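You operate a simulated robot arm through the tools that you are given. There is no shell and no other tool.

You are at the controls of a simulated robot arm. One attempt, no reset.

Task
Empty the small open carton, slide the shallow one to the middle of the long carton and nest all three.
Fine: the gold standoff goes on the long carton; the small open carton sits in the shallow one, the tiny shut one in that; the labelled carton and the silver standoff stay. Set down upright: gold standoff.
Where things are to end (x, y in the base frame): gold standoff within 60 mm of [900, 300]; shallow open carton within 50 mm of [750, 110].

Only the result counts: the job must be done as asked and must still hold three seconds after the hand-in. Knocking over, shifting, dropping, spilling or breaking anything else fails it.

Robot
A 7-joint arm with a fingered hand, fixed in place. Base frame: the origin is on the floor under the middle of its stand, x ahead of it, y to its left, z up; the work surface is at about z = 460. Readings come in mm, degrees, newtons and seconds.
With the tool pointing down near the work surface it reaches from about 100 to 800 mm from the base axis. Its first joint turns from -143.0 to 143.0 degrees. Payload 3 kg.
The tool frame sits at the grasp point between the pads (the TCP): z along the fingers, y along the line on which they close. The tips reach 26 mm beyond it. The gripper opens to 148 mm; its body begins 73 mm behind the TCP. The gripper is a hand of 3 fingers: y runs from the thumb to the fingers, the wrist lies at [0, 0, -229] in the tool frame, and closing takes about 1.5 s.
Orientation is that of the tool frame in the base frame, as a unit quaternion [w, x, y, z]. With the fingers straight down and closing along the base's y, the tool's x points along the base's -x, its y along +y and its z along -z.

Tools
- The arm moves only by the tool move_arm. Its argument "plan" is a list of rows, each an object of numbers (a shift or turn left out is 0, a gripper value left out holds the last): "x", "y", "z": the shift along the tool's x, y, z in m; "wx", "wy", "wz": the turn, a rotation vector about the tool's x, y, z in degrees; "hand": the closure in counts, from 0 (fully open) to 255 (shut). In form: [{"x": .., "y": .., "z": .., "wx": .., "wy": .., "wz": .., "hand": ..}, ...]. A call has 1 to 20 rows; each row is the pose to reach, as a shift and turn from the pose commanded when the call began, along the tool's axes at that moment. Rows are played at 5 a second. More than 50 mm and 8.6 degrees between two rows, or a gripper value outside its range, and nothing of the call is played. Where a pose cannot be reached the arm comes as near as it can. A force on the tool above 40 N (or 10 N above the force at the start of the call, whichever is more), or a blocked arm, ends the call early, and 0.2 s more pass. Each finger travels about 153 mm/s and halts on what it meets, pressing with about 29 N; the grip force reading is that of the motor and also rises with nothing between the fingers. The clock runs only during rows and for 0.2 s after the last one: add rows that repeat a pose to give the fingers time. The reply holds the time, the measured pose of the TCP, the force on the tool along the base axes, the opening and the grip force, in the units named above and with some noise, with the torque about the TCP (base axes, N m) and any sound that the robot's microphone picked up, and new pictures: "show" is both (left out), scene, wrist or none.
- Cameras (640 x 400 px; columns grow to the right, rows downward): "scene" is fixed at [406, -498.7, 1190.1]; the picture's right is [0.72, -0.70, 0.00], its down [-0.45, -0.46, -0.76] and it looks along [0.53, 0.55, -0.64] (base axes); focal length 334 px, centre (320, 200). "wrist" rides on the gripper at [68, -39, -90] in the tool frame; the picture's right is [0.50, 0.87, 0.00], its down [-0.66, 0.38, -0.65] and it looks along [-0.57, 0.33, 0.76] (tool axes); focal length 222 px, centre (320, 200). There is no depth. A picture from a camera that has moved, and an enlarged one, comes with that camera's place and axes in the base frame and with its lens. The place of the scene camera against the robot may be out by one fixed shift of up to 18 mm in any direction.
- raise_lower(by): slides the trunk up (or, below 0, down) by that many mm; the arm rides with it, the base frame stays. It gives what a move gives, with no picture.
- grasp_type(shape): the hand has 3 fingers and takes this shape, open, in about a second: jaw (thumb against the fingers, like two jaws); tri (thumb and two fingers); tip (a fingertip pinch); poke (one finger out to press); point (the index stretched); flat (the hand flat); cup (the hand cupped); fist (a fist). The gripper value then closes the fingers along that shape, each until it touches; the sizes above hold for jaw. It gives what a move gives, with no picture.
- close_up(camera, box): a new picture of the part [left, top, right, bottom] of that camera's present view, enlarged. The clock stands still meanwhile.
- sign_off(): hands the job in; it is judged then, once.

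Nothing tells you positions but the pictures and the camera data. Unless the task says otherwise, let go and move clear before handing in.

The tools are called after ">>>" as name(argument=value, ...) on one line, values as JSON. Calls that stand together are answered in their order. move_arm: Moves the arm, as the interface text tells. Its arguments: {"type":"object","properties":{"plan":{"type":"array","items":{"type":"object","properties":{"x":{"type":"number"},"y":{"type":"number"},"z":{"type":"number"},"wx":{"type":"number"},"wy":{"type":"number"},"wz":{"type":"number"},"hand":{"type":"number"}}}},"show":{"type":"string","enum":["both","scene","wrist","none"]}},"required":["plan"]} The other tools are called the same way: raise_lower (by) moves the trunk up or down; grasp_type (shape) gives the hand a shape; close_up (camera, box) takes an enlarged picture of a part of a camera's view; sign_off () hands the job in.

At the start:

```text
time_s: 0.0
tcp_pos: [903.6, -24.7, 836.1]
orientation: [0.0, -0.001, 1.0, 0.0]
force: [0.6, 0.1, -0.9]
wrist_torque: [0.01, -0.02, -0.01]
width: 147.9
grasp_force: 0.1
shape: jaw
trunk travel left (down, up): [-500.0, 390.0]
```

scene: 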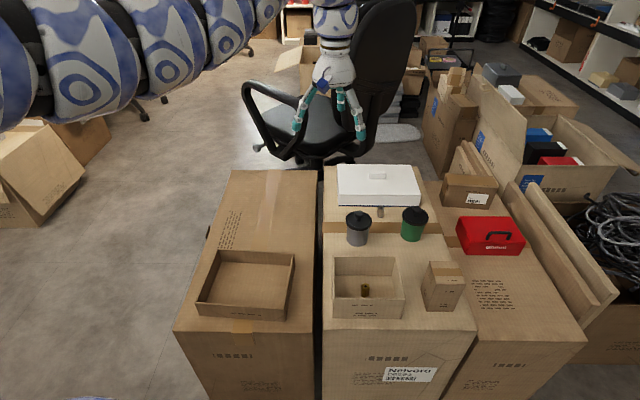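
wrist: 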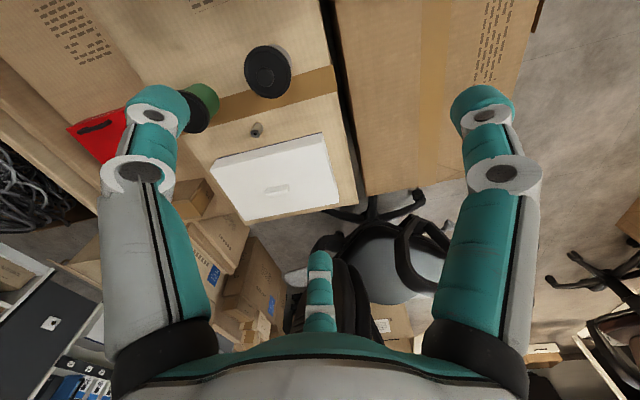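

I see the long carton on the left with the shallow open carton on it. The small open carton, with the gold standoff inside, and the tiny shut carton are on the middle carton. I'll take enlarged views first to measure things before moving.

>>> close_up(camera="scene", box=[320, 160, 480, 260])

>>> close_up(camera="scene", box=[320, 240, 480, 340])

>>> close_up(camera="scene", box=[170, 230, 330, 330])

>>> close_up(camera="scene", box=[320, 300, 480, 400])

```text
4.00 times, centred on (400, 210) of scene
camera zoom: at [406.0, -498.7, 1190.1], right [0.72, -0.7, 0.0], down [-0.45, -0.46, -0.76], along [0.53, 0.55, -0.64], focal length 1337 px, centre (0, 160)
```

zoom: 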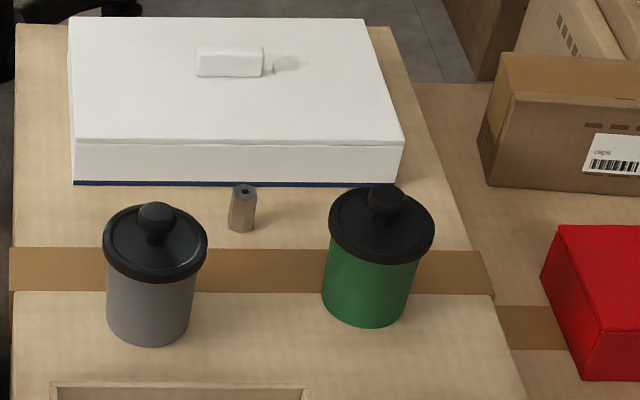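

```text
4.00 times, centred on (400, 290) of scene
camera zoom: at [406.0, -498.7, 1190.1], right [0.72, -0.7, 0.0], down [-0.45, -0.46, -0.76], along [0.53, 0.55, -0.64], focal length 1337 px, centre (0, -160)
```

zoom: 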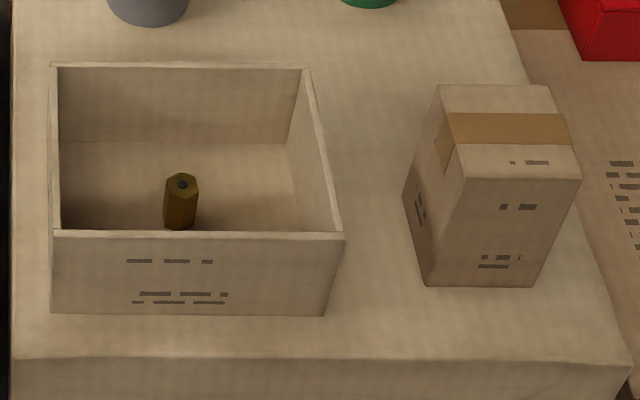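

```text
4.00 times, centred on (250, 280) of scene
camera zoom: at [406.0, -498.7, 1190.1], right [0.72, -0.7, 0.0], down [-0.45, -0.46, -0.76], along [0.53, 0.55, -0.64], focal length 1337 px, centre (600, -120)
```

zoom: 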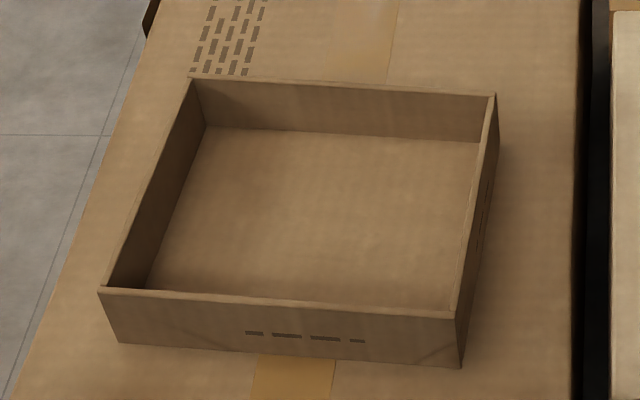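

```text
4.00 times, centred on (400, 350) of scene
camera zoom: at [406.0, -498.7, 1190.1], right [0.72, -0.7, 0.0], down [-0.45, -0.46, -0.76], along [0.53, 0.55, -0.64], focal length 1337 px, centre (0, -400)
```

zoom: 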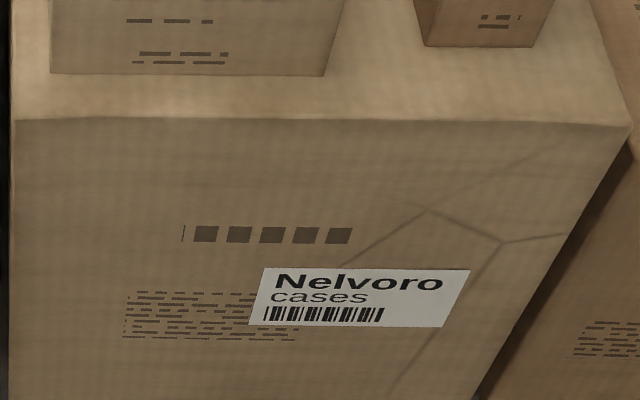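

Sizes from the pictures: the small open carton is about 160 x 120 x 85 mm at roughly [825, -225], with the gold standoff near its middle. The shallow one is about 210 x 160 x 55 mm at roughly [630, -5], and the cartons are turned 45° in the base frame. Next I'll move over the small carton with the hand turned 45° and look with the wrist camera.

>>> move_arm(plan=[{"x": 0.01, "y": -0.025, "z": 0.0, "wz": 6}, {"x": 0.02, "y": -0.05, "z": 0.0, "wz": 12}, {"x": 0.03, "y": -0.075, "z": 0.0, "wz": 18}, {"x": 0.04, "y": -0.1, "z": 0.0, "wz": 24}, {"x": 0.05, "y": -0.125, "z": 0.0, "wz": 30}, {"x": 0.06, "y": -0.15, "z": 0.0, "wz": 36}, {"x": 0.07, "y": -0.175, "z": 0.0, "wz": 42}, {"x": 0.0786, "y": -0.199, "z": 0.0, "wz": 45}, {"x": 0.0786, "y": -0.199, "z": 0.0, "wz": 45}])

```text
time_s: 2.0
tcp_pos: [823.6, -224.6, 835.7]
orientation: [0.0, 0.382, 0.924, 0.001]
force: [-0.2, 0.2, -0.6]
wrist_torque: [0.03, -0.04, 0.01]
width: 147.9
grasp_force: 0.0
shape: jaw
trunk travel left (down, up): [-500.0, 390.0]
camera wrist: at [749.3, -204.6, 926.2], right [0.26, 0.97, 0.0], down [0.73, -0.2, 0.65], along [0.63, -0.17, -0.76], focal length 222 px, centre (320, 200)
```

scene: 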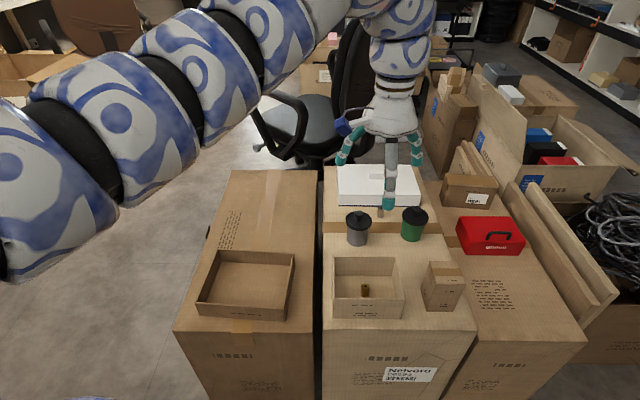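
wrist: 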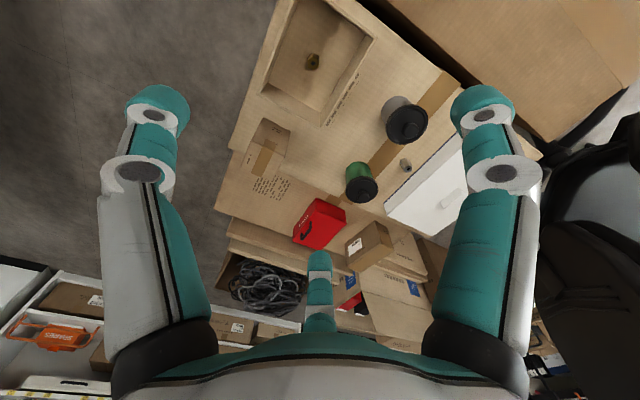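

The wrist view shows the small carton with the gold standoff below the hand. I'll lower the trunk to bring the whole arm nearer and look again.

>>> raise_lower(by=-180)

>>> close_up(camera="wrist", box=[160, 0, 480, 200])

>>> close_up(camera="wrist", box=[0, 0, 640, 400])

>>> close_up(camera="scene", box=[240, 60, 560, 260])

```text
time_s: 4.0
tcp_pos: [825.0, -223.6, 656.3]
orientation: [0.0, 0.383, 0.924, 0.001]
force: [0.4, -0.2, 0.2]
wrist_torque: [0.01, 0.01, -0.01]
width: 147.9
grasp_force: 0.0
shape: jaw
trunk travel left (down, up): [-320.0, 570.0]
```

```text
2.00 times, centred on (320, 100) of wrist
camera zoom: at [749.4, -204.2, 746.3], right [0.26, 0.97, 0.0], down [0.73, -0.2, 0.65], along [0.63, -0.17, -0.76], focal length 444 px, centre (320, 400)
```

zoom: 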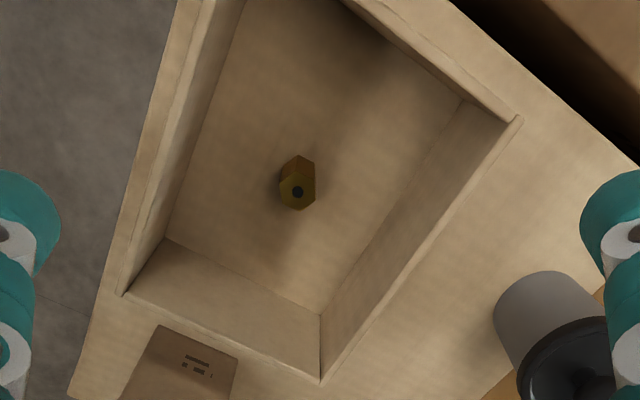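

```text
1.00 times, centred on (320, 200) of wrist (not enlarged: the box is as wide or as high as the picture)
camera zoom: at [749.4, -204.2, 746.3], right [0.26, 0.97, 0.0], down [0.73, -0.2, 0.65], along [0.63, -0.17, -0.76], focal length 222 px, centre (320, 200)
```

zoom: 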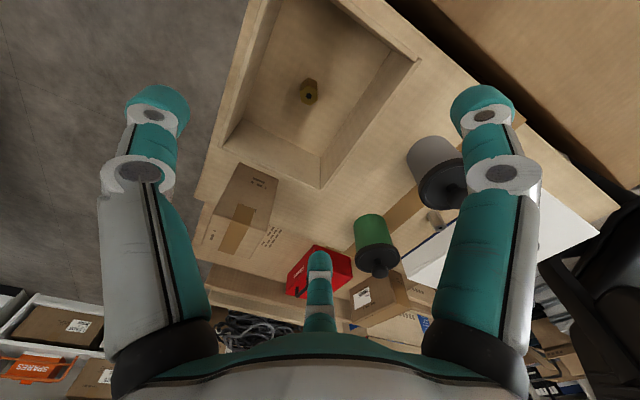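

```text
2.00 times, centred on (400, 160) of scene
camera zoom: at [406.0, -498.7, 1190.1], right [0.72, -0.7, 0.0], down [-0.45, -0.46, -0.76], along [0.53, 0.55, -0.64], focal length 669 px, centre (160, 280)
```

zoom: 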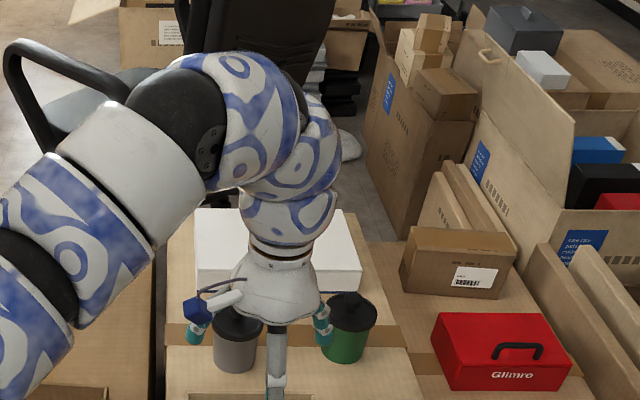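

The wrist camera puts the small carton's centre and the gold standoff at about [813, -233], with the rim near z 540 and the standoff's top near 505. I'll test how the fingers close in free air before going down.

>>> move_arm(plan=[{"hand": 120}, {"hand": 120}, {"hand": 120}, {"hand": 120}], show="both")

```text
time_s: 5.0
tcp_pos: [825.3, -222.8, 655.1]
orientation: [0.0, 0.382, 0.924, 0.0]
force: [0.3, 0.1, -0.4]
wrist_torque: [-0.01, -0.03, -0.01]
width: 78.5
grasp_force: 0.0
shape: jaw
trunk travel left (down, up): [-320.0, 570.0]
camera wrist: at [749.5, -204.2, 746.2], right [0.26, 0.97, 0.0], down [0.73, -0.2, 0.65], along [0.63, -0.17, -0.76], focal length 222 px, centre (320, 200)
```

scene: 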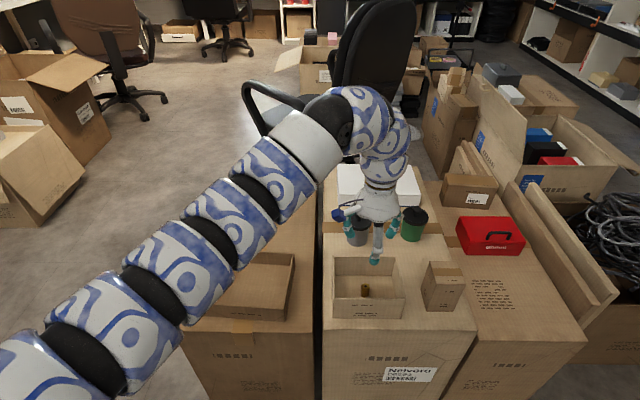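
wrist: 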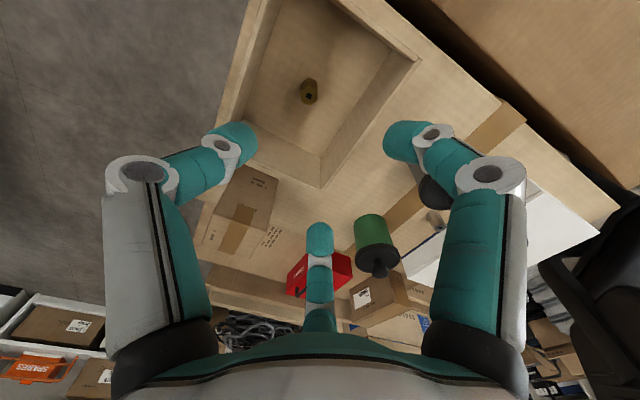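

In jaw shape the three fingers close like a chuck, spaced 120° apart. I'll check whether the other shapes pinch better.

>>> grasp_type(shape="tip")

>>> close_up(camera="wrist", box=[0, 0, 640, 400])

>>> move_arm(plan=[{"hand": 150}, {"hand": 150}, {"hand": 150}, {"hand": 150}, {"hand": 150}], show="wrist")

>>> grasp_type(shape="tri")

>>> close_up(camera="wrist", box=[0, 0, 640, 400])

>>> move_arm(plan=[{"hand": 150}, {"hand": 150}, {"hand": 150}, {"hand": 150}, {"hand": 150}], show="wrist")

```text
time_s: 5.9
tcp_pos: [824.5, -224.4, 655.8]
orientation: [0.0, 0.383, 0.924, 0.0]
force: [0.7, -0.6, 0.6]
wrist_torque: [0.0, -0.03, 0.0]
width: 148.1
grasp_force: 0.0
shape: tip
trunk travel left (down, up): [-320.0, 570.0]
```

```text
1.00 times, centred on (320, 200) of wrist (not enlarged: the box is as wide or as high as the picture)
camera zoom: at [749.5, -204.3, 746.3], right [0.26, 0.97, 0.0], down [0.73, -0.2, 0.65], along [0.63, -0.17, -0.76], focal length 222 px, centre (320, 200)
```

zoom: 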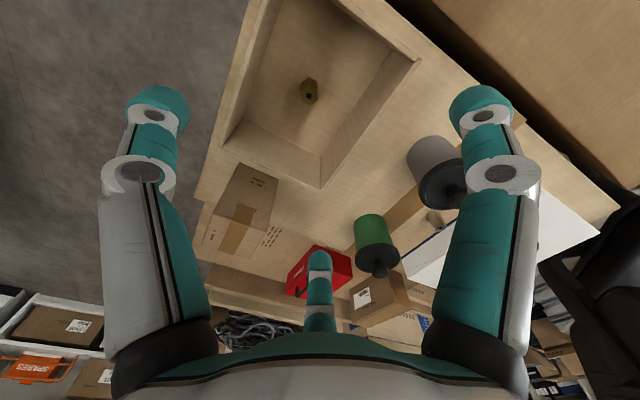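

```text
time_s: 7.1
tcp_pos: [825.2, -224.1, 655.0]
orientation: [0.0, 0.383, 0.924, 0.0]
force: [-0.3, 0.4, -0.5]
wrist_torque: [-0.04, -0.02, 0.02]
width: 61.3
grasp_force: 0.1
shape: tip
trunk travel left (down, up): [-320.0, 570.0]
camera wrist: at [749.5, -204.3, 746.2], right [0.26, 0.97, 0.0], down [0.73, -0.2, 0.65], along [0.63, -0.17, -0.76], focal length 222 px, centre (320, 200)
```

wrist: 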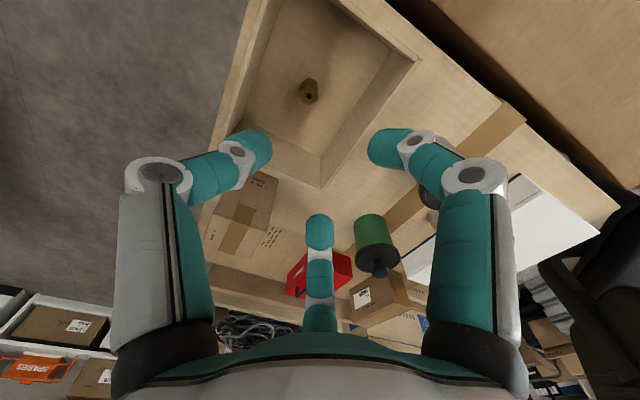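

```text
time_s: 8.0
tcp_pos: [824.9, -222.6, 654.5]
orientation: [0.001, 0.382, 0.924, 0.0]
force: [0.5, 0.3, -0.5]
wrist_torque: [-0.01, 0.01, 0.01]
width: 147.8
grasp_force: 0.1
shape: tri
trunk travel left (down, up): [-320.0, 570.0]
```

```text
1.00 times, centred on (320, 200) of wrist (not enlarged: the box is as wide or as high as the picture)
camera zoom: at [749.5, -204.2, 746.2], right [0.26, 0.97, 0.0], down [0.73, -0.2, 0.65], along [0.63, -0.17, -0.76], focal length 222 px, centre (320, 200)
```

zoom: 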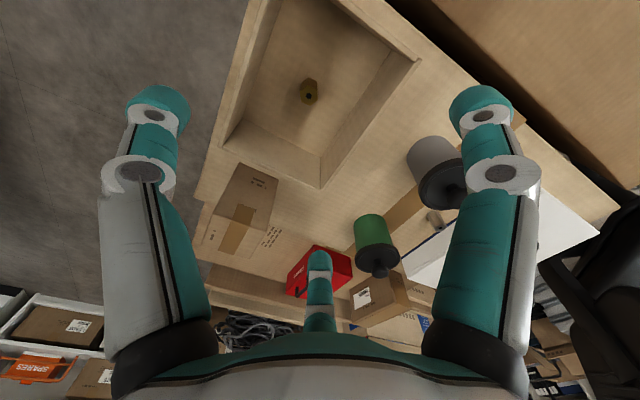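

```text
time_s: 9.2
tcp_pos: [825.0, -224.1, 655.2]
orientation: [0.0, 0.383, 0.924, 0.0]
force: [-0.4, -0.1, 0.3]
wrist_torque: [-0.01, 0.03, 0.01]
width: 61.3
grasp_force: 0.1
shape: tri
trunk travel left (down, up): [-320.0, 570.0]
camera wrist: at [749.5, -204.2, 746.2], right [0.26, 0.97, 0.0], down [0.73, -0.2, 0.65], along [0.63, -0.17, -0.76], focal length 222 px, centre (320, 200)
```

wrist: 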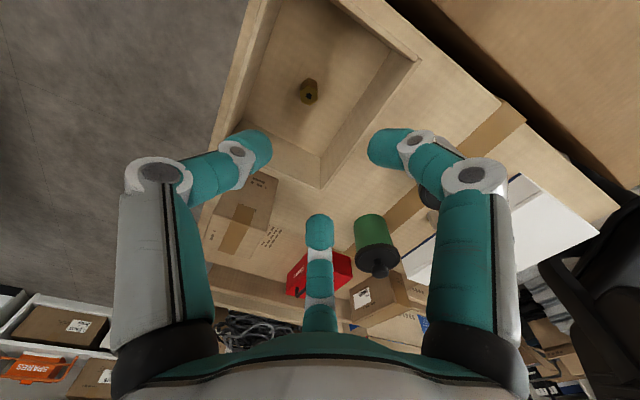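

All pinch shapes close the same way, so I'll use jaw as a chuck on the standoff. I'll move over it with the fingers partly closed to fit inside the carton, stop above the rim, and check the centring.

>>> grasp_type(shape="jaw")

>>> move_arm(plan=[{"x": 0.0005, "y": -0.003, "z": 0.0, "hand": 168}, {"x": 0.001, "y": -0.007, "z": 0.01, "hand": 168}, {"x": 0.0017, "y": -0.011, "z": 0.03, "hand": 168}, {"x": 0.0017, "y": -0.011, "z": 0.05, "hand": 168}, {"x": 0.0017, "y": -0.011, "z": 0.065, "hand": 168}, {"x": 0.0017, "y": -0.011, "z": 0.065, "hand": 168}])

>>> close_up(camera="wrist", box=[160, 0, 480, 200])

```text
time_s: 10.1
tcp_pos: [823.8, -224.4, 656.0]
orientation: [0.001, 0.384, 0.923, 0.0]
force: [0.8, 0.1, -0.2]
wrist_torque: [0.0, 0.0, -0.02]
width: 148.0
grasp_force: 0.1
shape: jaw
trunk travel left (down, up): [-320.0, 570.0]
```

```text
time_s: 11.5
tcp_pos: [815.1, -230.8, 590.1]
orientation: [0.0, 0.381, 0.924, 0.0]
force: [0.1, -0.3, 0.2]
wrist_torque: [-0.01, 0.0, -0.02]
width: 50.7
grasp_force: 0.2
shape: jaw
trunk travel left (down, up): [-320.0, 570.0]
camera wrist: at [739.8, -211.8, 680.6], right [0.26, 0.97, 0.0], down [0.73, -0.2, 0.65], along [0.63, -0.17, -0.76], focal length 222 px, centre (320, 200)
```

scene: 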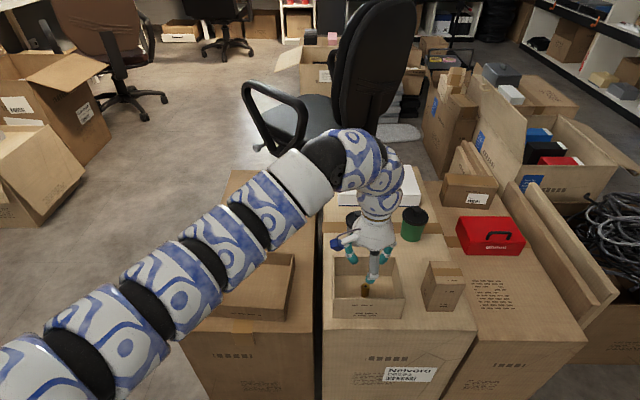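
wrist: 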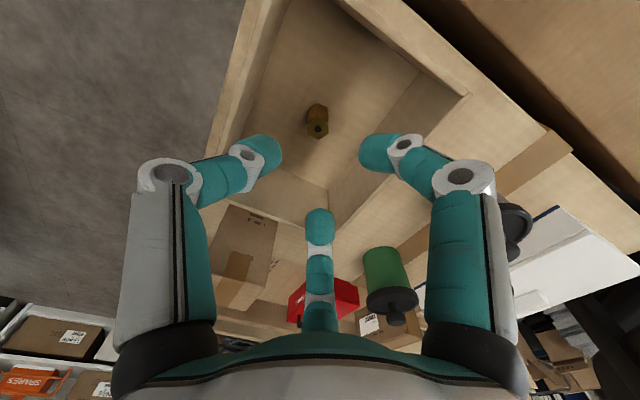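

```text
2.00 times, centred on (320, 100) of wrist
camera zoom: at [739.8, -211.8, 680.6], right [0.26, 0.97, 0.0], down [0.73, -0.2, 0.65], along [0.63, -0.17, -0.76], focal length 444 px, centre (320, 400)
```

zoom: 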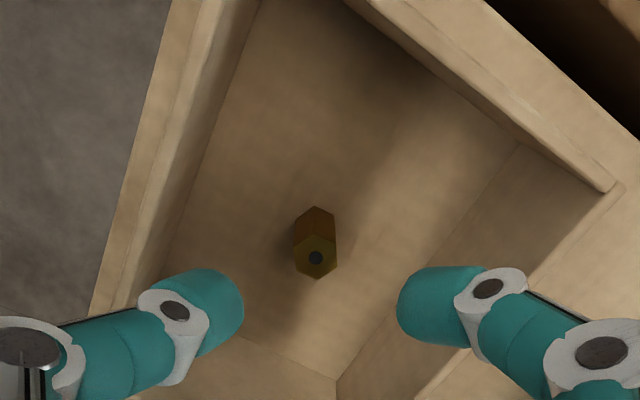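

The standoff is hexagonal, about 18 mm across flats and 40 mm tall, with its corners in line with the fingers. I'll turn the hand 30° so the fingers meet flats, and close it in the air to see where the fingertips sit at that width.

>>> move_arm(plan=[{"wz": -6}, {"wz": -12}, {"wz": -18}, {"wz": -24}, {"wz": -30, "hand": 225}, {"wz": -30, "hand": 225}, {"wz": -30, "hand": 225}, {"wz": -30, "hand": 225}])

>>> close_up(camera="scene", box=[320, 220, 420, 320])

>>> close_up(camera="wrist", box=[160, 0, 480, 200])

```text
time_s: 13.3
tcp_pos: [814.4, -230.7, 589.4]
orientation: [-0.001, 0.13, 0.991, 0.0]
force: [-0.4, 0.0, 0.5]
wrist_torque: [0.05, -0.02, -0.02]
width: 17.6
grasp_force: 0.0
shape: jaw
trunk travel left (down, up): [-320.0, 570.0]
camera wrist: at [740.5, -250.7, 680.1], right [-0.26, 0.97, 0.0], down [0.73, 0.2, 0.65], along [0.63, 0.17, -0.76], focal length 222 px, centre (320, 200)
```

scene: 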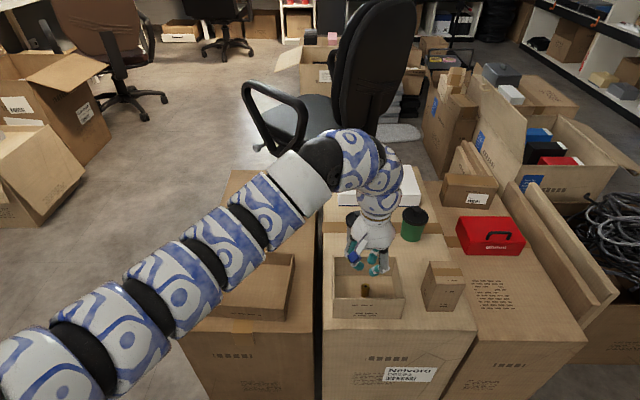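
wrist: 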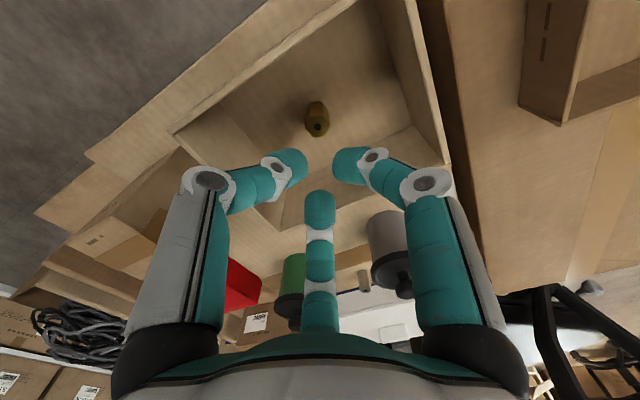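

```text
4.00 times, centred on (370, 270) of scene
camera zoom: at [406.0, -498.7, 1190.1], right [0.72, -0.7, 0.0], down [-0.45, -0.46, -0.76], along [0.53, 0.55, -0.64], focal length 1337 px, centre (120, -80)
```

zoom: 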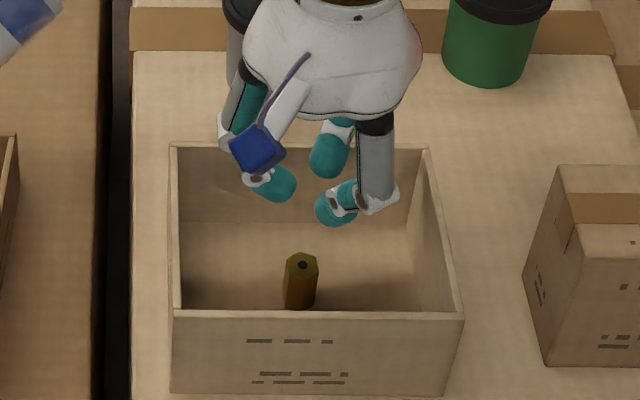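

```text
2.00 times, centred on (320, 100) of wrist
camera zoom: at [740.5, -250.7, 680.1], right [-0.26, 0.97, 0.0], down [0.73, 0.2, 0.65], along [0.63, 0.17, -0.76], focal length 444 px, centre (320, 400)
```

zoom: 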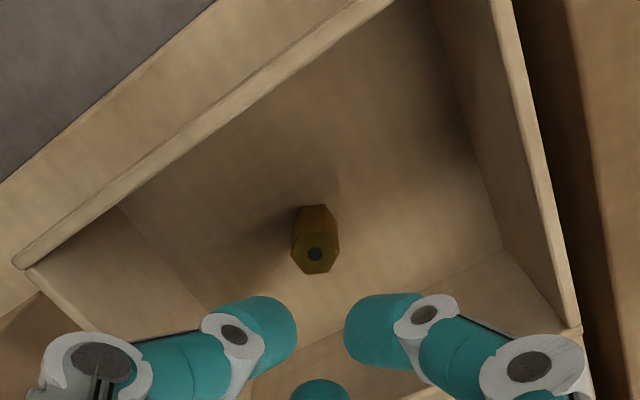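

The fingers curl, so their knuckles stick out about 60 mm from the hand's axis, which may not fit the carton's 54 mm half-width. I'll look at the other hand shapes before choosing a way in.

>>> grasp_type(shape="flat")

>>> close_up(camera="wrist", box=[0, 0, 640, 400])

>>> move_arm(plan=[{"hand": 150}, {"hand": 150}, {"hand": 150}, {"hand": 150}], show="wrist")

>>> grasp_type(shape="cup")

>>> close_up(camera="wrist", box=[0, 0, 640, 400])

>>> move_arm(plan=[{"hand": 150}, {"hand": 150}, {"hand": 150}, {"hand": 150}], show="wrist")

>>> grasp_type(shape="poke")

>>> close_up(camera="wrist", box=[0, 0, 640, 400])

>>> grasp_type(shape="point")

>>> close_up(camera="wrist", box=[0, 0, 640, 400])

```text
time_s: 14.2
tcp_pos: [815.7, -230.1, 588.7]
orientation: [0.001, 0.13, 0.991, 0.0]
force: [-0.8, 0.1, -0.3]
wrist_torque: [0.02, 0.04, 0.0]
width: 0.0
grasp_force: 0.0
shape: flat
trunk travel left (down, up): [-320.0, 570.0]
```

```text
1.00 times, centred on (320, 200) of wrist (not enlarged: the box is as wide or as high as the picture)
camera zoom: at [740.5, -250.7, 680.2], right [-0.26, 0.97, 0.0], down [0.73, 0.2, 0.65], along [0.63, 0.17, -0.76], focal length 222 px, centre (320, 200)
```

zoom: 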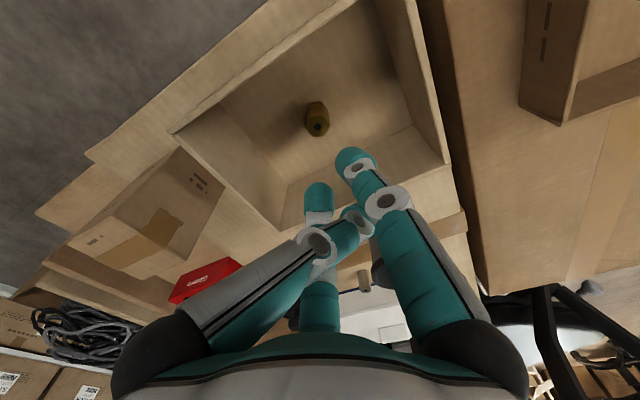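

```text
time_s: 15.2
tcp_pos: [814.7, -230.9, 589.7]
orientation: [-0.001, 0.13, 0.992, 0.0]
force: [0.2, -0.3, 0.2]
wrist_torque: [0.01, -0.01, 0.0]
width: 0.2
grasp_force: 0.0
shape: flat
trunk travel left (down, up): [-320.0, 570.0]
camera wrist: at [740.5, -250.7, 680.1], right [-0.26, 0.97, 0.0], down [0.73, 0.2, 0.65], along [0.63, 0.17, -0.76], focal length 222 px, centre (320, 200)
```

wrist: 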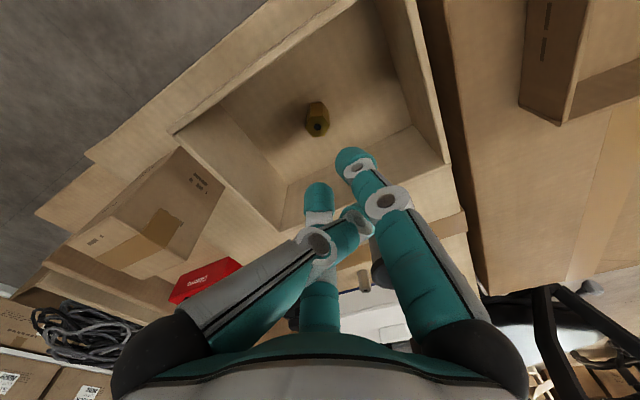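

```text
time_s: 16.1
tcp_pos: [815.6, -230.5, 589.0]
orientation: [0.0, 0.13, 0.991, 0.0]
force: [-0.3, -0.4, -0.4]
wrist_torque: [0.02, -0.01, -0.01]
width: 59.3
grasp_force: 0.0
shape: cup
trunk travel left (down, up): [-320.0, 570.0]
```

```text
1.00 times, centred on (320, 200) of wrist (not enlarged: the box is as wide or as high as the picture)
camera zoom: at [740.5, -250.7, 680.2], right [-0.26, 0.97, 0.0], down [0.73, 0.2, 0.65], along [0.63, 0.17, -0.76], focal length 222 px, centre (320, 200)
```

zoom: 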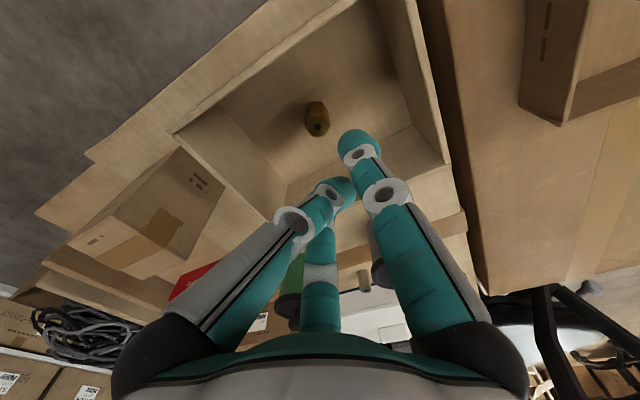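

```text
time_s: 17.1
tcp_pos: [815.6, -230.4, 588.7]
orientation: [-0.001, 0.13, 0.991, 0.0]
force: [0.4, -0.2, -0.4]
wrist_torque: [0.02, 0.02, 0.02]
width: 24.4
grasp_force: 0.0
shape: tri
trunk travel left (down, up): [-320.0, 570.0]
camera wrist: at [740.5, -250.7, 680.1], right [-0.26, 0.97, 0.0], down [0.73, 0.2, 0.65], along [0.63, 0.17, -0.76], focal length 222 px, centre (320, 200)
```

wrist: 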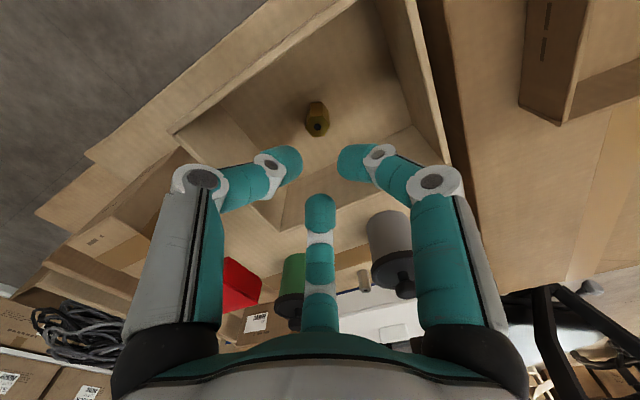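

```text
time_s: 18.0
tcp_pos: [814.4, -230.3, 590.2]
orientation: [0.0, 0.131, 0.991, 0.0]
force: [-0.2, 0.6, -1.5]
wrist_torque: [0.02, -0.01, 0.0]
width: 0.0
grasp_force: 0.1
shape: poke
trunk travel left (down, up): [-320.0, 570.0]
```

```text
1.00 times, centred on (320, 200) of wrist (not enlarged: the box is as wide or as high as the picture)
camera zoom: at [740.5, -250.7, 680.1], right [-0.26, 0.97, 0.0], down [0.73, 0.2, 0.65], along [0.63, 0.17, -0.76], focal length 222 px, centre (320, 200)
```

zoom: 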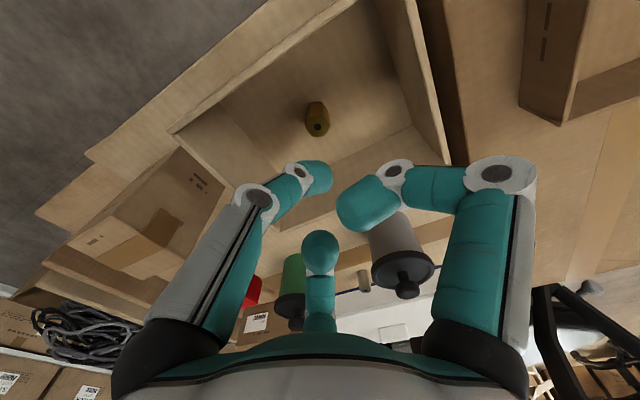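

```text
time_s: 18.9
tcp_pos: [815.1, -231.4, 589.4]
orientation: [0.0, 0.13, 0.991, 0.0]
force: [-0.4, -0.1, -0.8]
wrist_torque: [0.03, -0.01, 0.01]
width: 142.1
grasp_force: 0.1
shape: point
trunk travel left (down, up): [-320.0, 570.0]
```

```text
1.00 times, centred on (320, 200) of wrist (not enlarged: the box is as wide or as high as the picture)
camera zoom: at [740.5, -250.7, 680.2], right [-0.26, 0.97, 0.0], down [0.73, 0.2, 0.65], along [0.63, 0.17, -0.76], focal length 222 px, centre (320, 200)
```

zoom: 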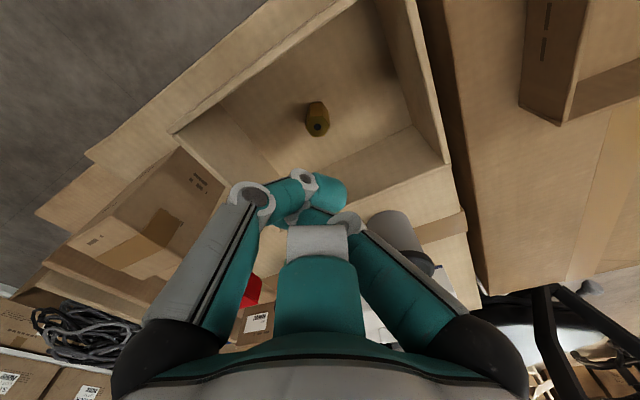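

Measuring the knuckles again from the picture: they sit about 49 mm out and 29 mm above the TCP when closed. With the thumb towards the carton's near wall and the hand tilted about 15°, the fingers fit inside with around 4 mm to spare. I'll set that pose above the rim.

>>> grasp_type(shape="jaw")

>>> move_arm(plan=[{"wz": 6, "hand": 193}, {"wz": 12, "hand": 193}, {"wz": 18, "hand": 193}, {"x": -0.001, "wz": 24, "hand": 193}, {"x": -0.0015, "y": 0.0006, "wz": 30, "hand": 193}, {"x": -0.0015, "y": 0.0006, "wz": 30, "hand": 193}], show="none")

>>> move_arm(plan=[{"wx": 5}, {"wx": 10}, {"wx": 15}, {"wx": 15}])

>>> close_up(camera="wrist", box=[160, 0, 480, 200])

>>> close_up(camera="scene", box=[320, 200, 440, 320])

```text
time_s: 19.8
tcp_pos: [815.1, -230.2, 589.7]
orientation: [0.0, 0.13, 0.991, 0.0]
force: [-0.1, -0.3, 0.3]
wrist_torque: [-0.03, -0.02, -0.01]
width: 147.9
grasp_force: 0.0
shape: jaw
trunk travel left (down, up): [-320.0, 570.0]
```

```text
time_s: 21.2
tcp_pos: [817.5, -230.3, 590.6]
orientation: [0.0, 0.383, 0.924, 0.0]
force: [0.1, 0.1, 0.4]
wrist_torque: [-0.01, 0.01, 0.03]
width: 36.5
grasp_force: 0.0
shape: jaw
trunk travel left (down, up): [-320.0, 570.0]
```

```text
time_s: 22.2
tcp_pos: [817.1, -231.2, 590.2]
orientation: [-0.051, 0.379, 0.916, -0.121]
force: [0.8, -0.1, 0.1]
wrist_torque: [0.0, -0.04, -0.02]
width: 36.1
grasp_force: 0.0
shape: jaw
trunk travel left (down, up): [-320.0, 570.0]
camera wrist: at [759.5, -192.6, 687.8], right [0.24, 0.95, -0.22], down [0.84, -0.09, 0.53], along [0.49, -0.32, -0.82], focal length 222 px, centre (320, 200)
```

scene: 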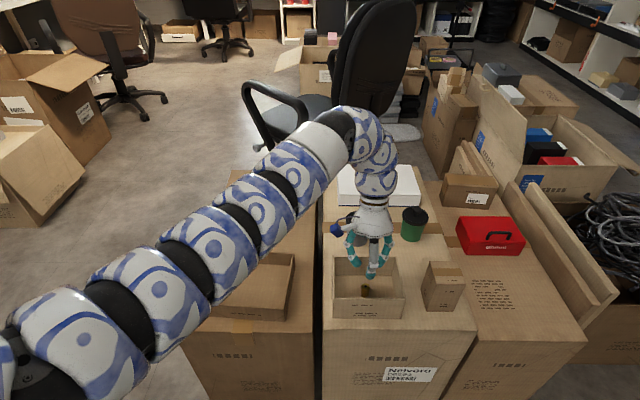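
wrist: 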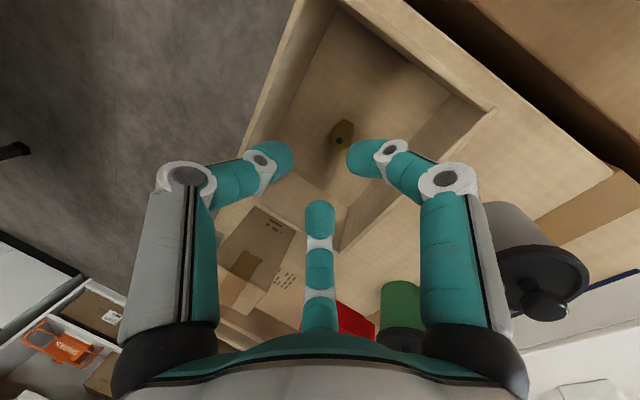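

```text
2.00 times, centred on (320, 100) of wrist
camera zoom: at [759.5, -192.6, 687.8], right [0.24, 0.95, -0.22], down [0.84, -0.09, 0.53], along [0.49, -0.32, -0.82], focal length 444 px, centre (320, 400)
```

zoom: 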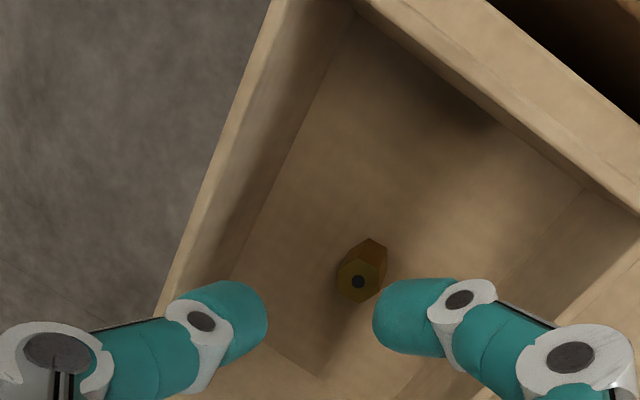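

```text
3.33 times, centred on (380, 260) of scene
camera zoom: at [406.0, -498.7, 1190.1], right [0.72, -0.7, 0.0], down [-0.45, -0.46, -0.76], along [0.53, 0.55, -0.64], focal length 1114 px, centre (120, 0)
```

zoom: 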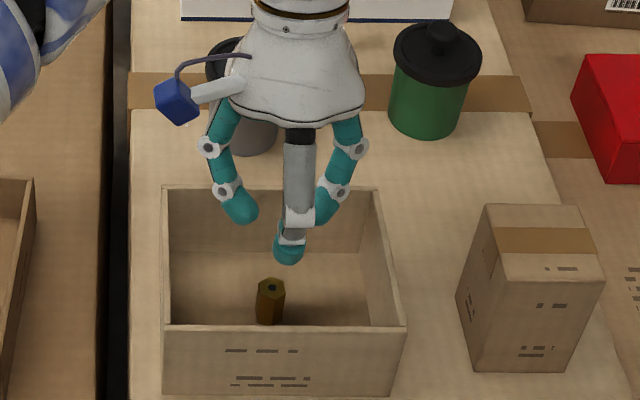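

The tilted pose is centred on the standoff: its top is at [813.7, -233.4, 502] from three views that agree. I'll go down part way and check the clearance to the walls.

>>> move_arm(plan=[{"y": 0.00518, "z": 0.01932}, {"y": 0.00906, "z": 0.03381}, {"y": 0.01295, "z": 0.0483}, {"y": 0.01295, "z": 0.0483}])

>>> close_up(camera="scene", box=[320, 220, 420, 320])

>>> close_up(camera="wrist", box=[160, 40, 480, 240])

```text
time_s: 23.2
tcp_pos: [818.9, -230.4, 541.2]
orientation: [-0.049, 0.38, 0.916, -0.119]
force: [0.8, -0.3, -0.3]
wrist_torque: [0.02, -0.02, 0.02]
width: 36.3
grasp_force: 0.2
shape: jaw
trunk travel left (down, up): [-320.0, 570.0]
camera wrist: at [761.1, -192.5, 638.9], right [0.24, 0.95, -0.22], down [0.84, -0.09, 0.53], along [0.49, -0.31, -0.82], focal length 222 px, centre (320, 200)
```

scene: 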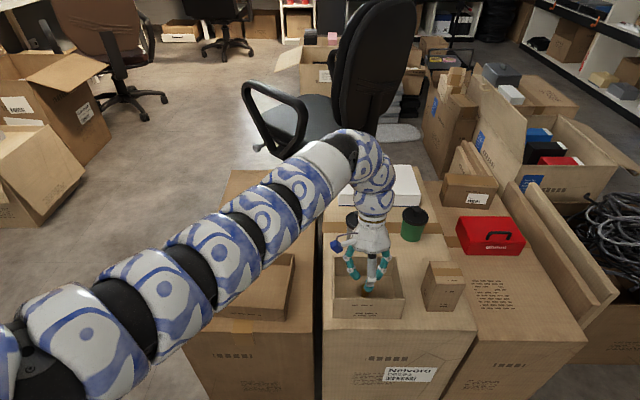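
wrist: 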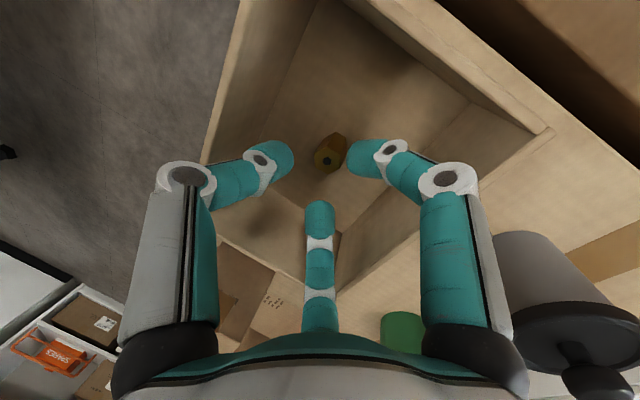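

```text
4.00 times, centred on (370, 270) of scene
camera zoom: at [406.0, -498.7, 1190.1], right [0.72, -0.7, 0.0], down [-0.45, -0.46, -0.76], along [0.53, 0.55, -0.64], focal length 1337 px, centre (120, -80)
```

zoom: 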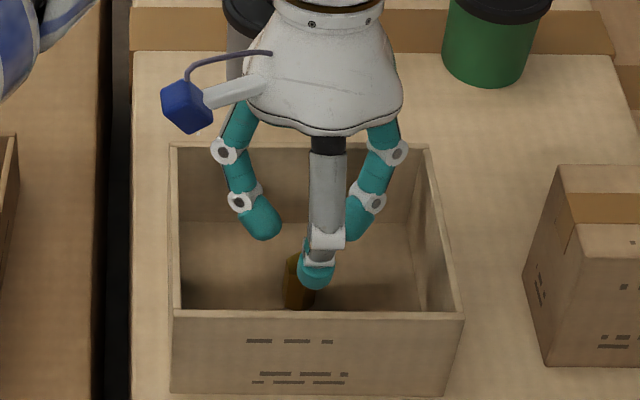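

```text
2.00 times, centred on (320, 140) of wrist
camera zoom: at [761.1, -192.5, 638.9], right [0.24, 0.95, -0.22], down [0.84, -0.09, 0.53], along [0.49, -0.31, -0.82], focal length 444 px, centre (320, 320)
```

zoom: 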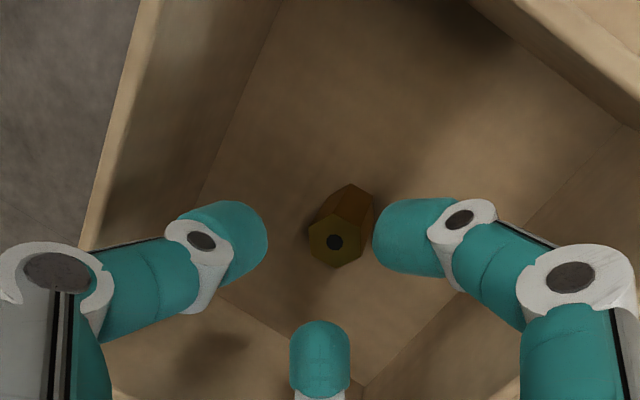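

The fingers straddle the standoff with visible clearance to the walls, so I'll correct the 1–2 mm drift and continue down.

>>> move_arm(plan=[{"x": 0.001, "y": 0.0012, "z": 0.00966}, {"x": 0.001, "y": 0.0038, "z": 0.01932}, {"x": 0.001, "y": 0.0062, "z": 0.0285}, {"x": 0.001, "y": 0.0087, "z": 0.0377}, {"x": 0.001, "y": 0.0087, "z": 0.0377}])

>>> close_up(camera="scene", box=[320, 220, 420, 320])

>>> close_up(camera="wrist", box=[160, 40, 480, 240])

```text
time_s: 24.4
tcp_pos: [816.4, -231.2, 502.1]
orientation: [-0.05, 0.379, 0.916, -0.121]
force: [0.2, 0.4, -0.1]
wrist_torque: [0.02, 0.01, -0.02]
width: 36.4
grasp_force: 0.1
shape: jaw
trunk travel left (down, up): [-320.0, 570.0]
camera wrist: at [758.6, -194.0, 598.8], right [0.24, 0.95, -0.22], down [0.84, -0.08, 0.53], along [0.49, -0.32, -0.82], focal length 222 px, centre (320, 200)
```

scene: 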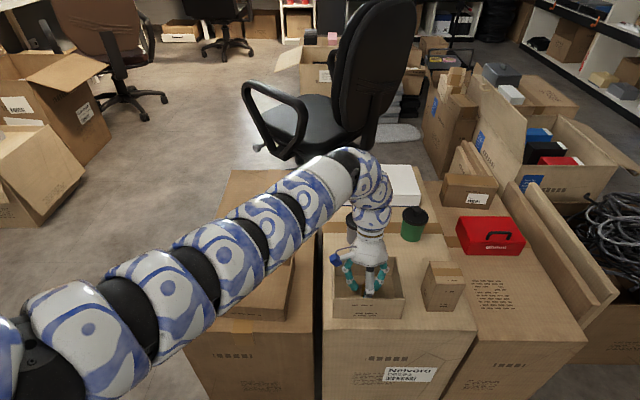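
wrist: 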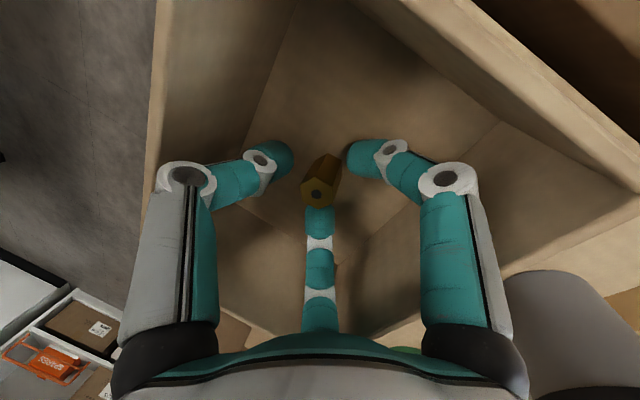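

```text
4.00 times, centred on (370, 270) of scene
camera zoom: at [406.0, -498.7, 1190.1], right [0.72, -0.7, 0.0], down [-0.45, -0.46, -0.76], along [0.53, 0.55, -0.64], focal length 1337 px, centre (120, -80)
```

zoom: 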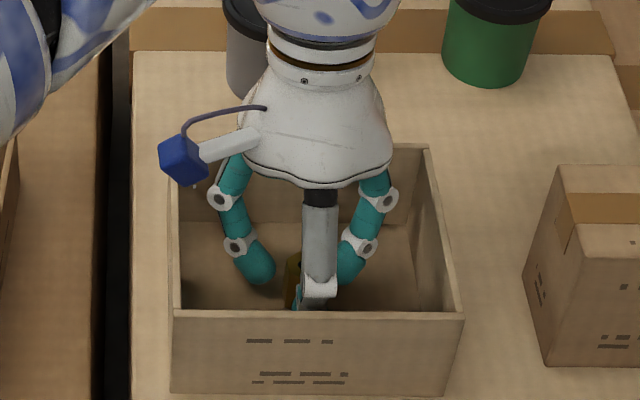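

```text
2.00 times, centred on (320, 140) of wrist
camera zoom: at [758.6, -194.0, 598.8], right [0.24, 0.95, -0.22], down [0.84, -0.08, 0.53], along [0.49, -0.32, -0.82], focal length 444 px, centre (320, 320)
```

zoom: 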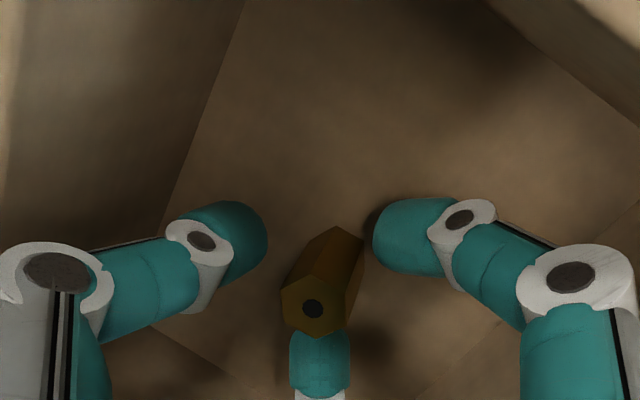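

Down at TCP z 502 with no contact forces, and the standoff sits between the three tips. I'll close the hand on it.

>>> move_arm(plan=[{"hand": 203}, {"hand": 211}, {"hand": 219}, {"hand": 227}, {"hand": 240}, {"hand": 255}, {"hand": 255}, {"hand": 255}], show="wrist")

>>> close_up(camera="scene", box=[320, 220, 420, 320])

>>> close_up(camera="wrist", box=[160, 40, 480, 240])

```text
time_s: 26.2
tcp_pos: [815.9, -230.5, 502.6]
orientation: [-0.05, 0.38, 0.916, -0.121]
force: [0.5, 0.4, 0.0]
wrist_torque: [-0.02, -0.04, 0.02]
width: 4.6
grasp_force: 28.7
shape: jaw
trunk travel left (down, up): [-320.0, 570.0]
camera wrist: at [758.6, -193.8, 598.9], right [0.24, 0.95, -0.22], down [0.84, -0.08, 0.53], along [0.49, -0.32, -0.82], focal length 222 px, centre (320, 200)
```

wrist: 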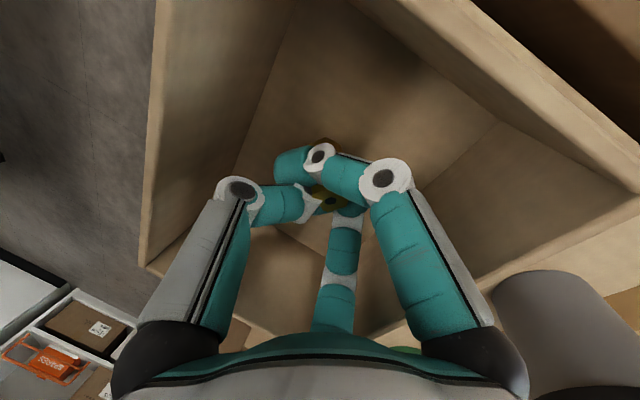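

```text
4.00 times, centred on (370, 270) of scene
camera zoom: at [406.0, -498.7, 1190.1], right [0.72, -0.7, 0.0], down [-0.45, -0.46, -0.76], along [0.53, 0.55, -0.64], focal length 1337 px, centre (120, -80)
```

zoom: 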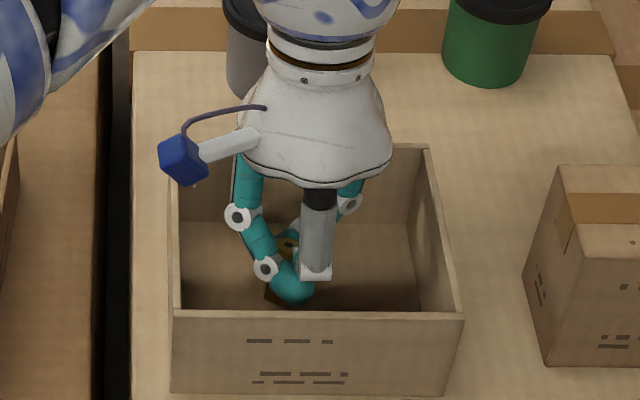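

```text
2.00 times, centred on (320, 140) of wrist
camera zoom: at [758.6, -193.8, 598.9], right [0.24, 0.95, -0.22], down [0.84, -0.08, 0.53], along [0.49, -0.32, -0.82], focal length 444 px, centre (320, 320)
```

zoom: 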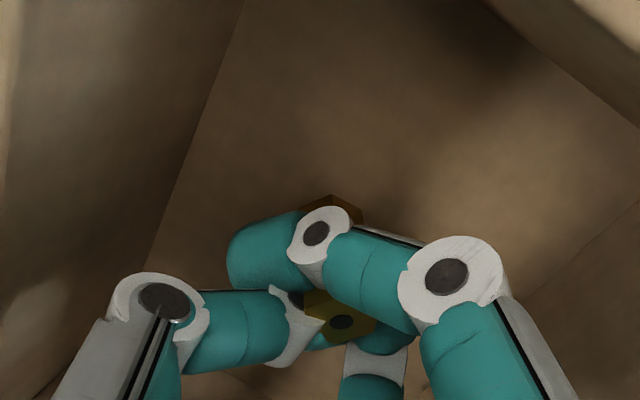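

The tips landed on the hex corners and slid around into a twisted wrap, which isn't a clean hold. I'll reopen gently and look at how the standoff stands now.

>>> move_arm(plan=[{"hand": 235}, {"hand": 225}, {"hand": 215}, {"hand": 205}, {"hand": 193}, {"hand": 193}, {"hand": 193}], show="wrist")

>>> close_up(camera="scene", box=[320, 220, 420, 320])

>>> close_up(camera="wrist", box=[240, 90, 400, 190])

```text
time_s: 27.8
tcp_pos: [816.8, -231.5, 502.3]
orientation: [-0.05, 0.38, 0.916, -0.121]
force: [-0.2, -0.6, 0.4]
wrist_torque: [0.0, 0.01, 0.03]
width: 35.7
grasp_force: 0.1
shape: jaw
trunk travel left (down, up): [-320.0, 570.0]
camera wrist: at [758.7, -193.9, 598.9], right [0.24, 0.95, -0.22], down [0.84, -0.08, 0.53], along [0.49, -0.32, -0.82], focal length 222 px, centre (320, 200)
```

wrist: 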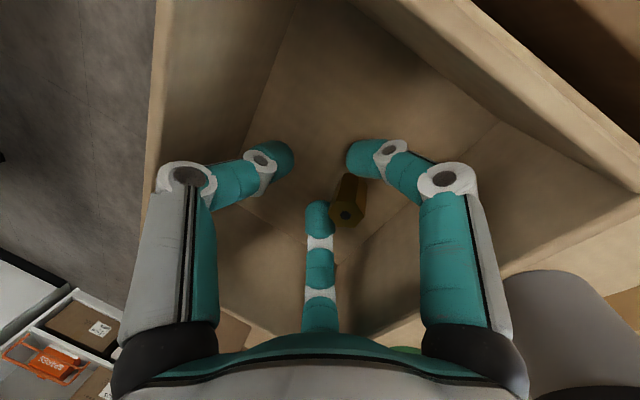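

```text
4.00 times, centred on (370, 270) of scene
camera zoom: at [406.0, -498.7, 1190.1], right [0.72, -0.7, 0.0], down [-0.45, -0.46, -0.76], along [0.53, 0.55, -0.64], focal length 1337 px, centre (120, -80)
```

zoom: 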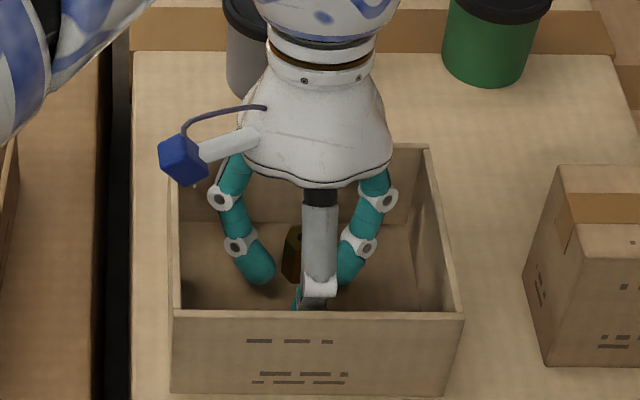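

```text
4.00 times, centred on (320, 140) of wrist
camera zoom: at [758.7, -193.9, 598.9], right [0.24, 0.95, -0.22], down [0.84, -0.08, 0.53], along [0.49, -0.32, -0.82], focal length 888 px, centre (320, 440)
```

zoom: 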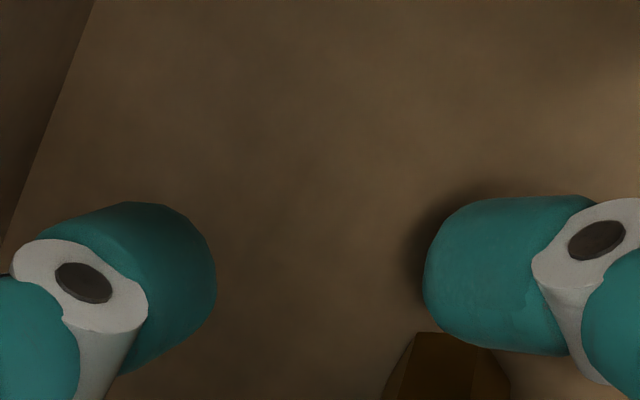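

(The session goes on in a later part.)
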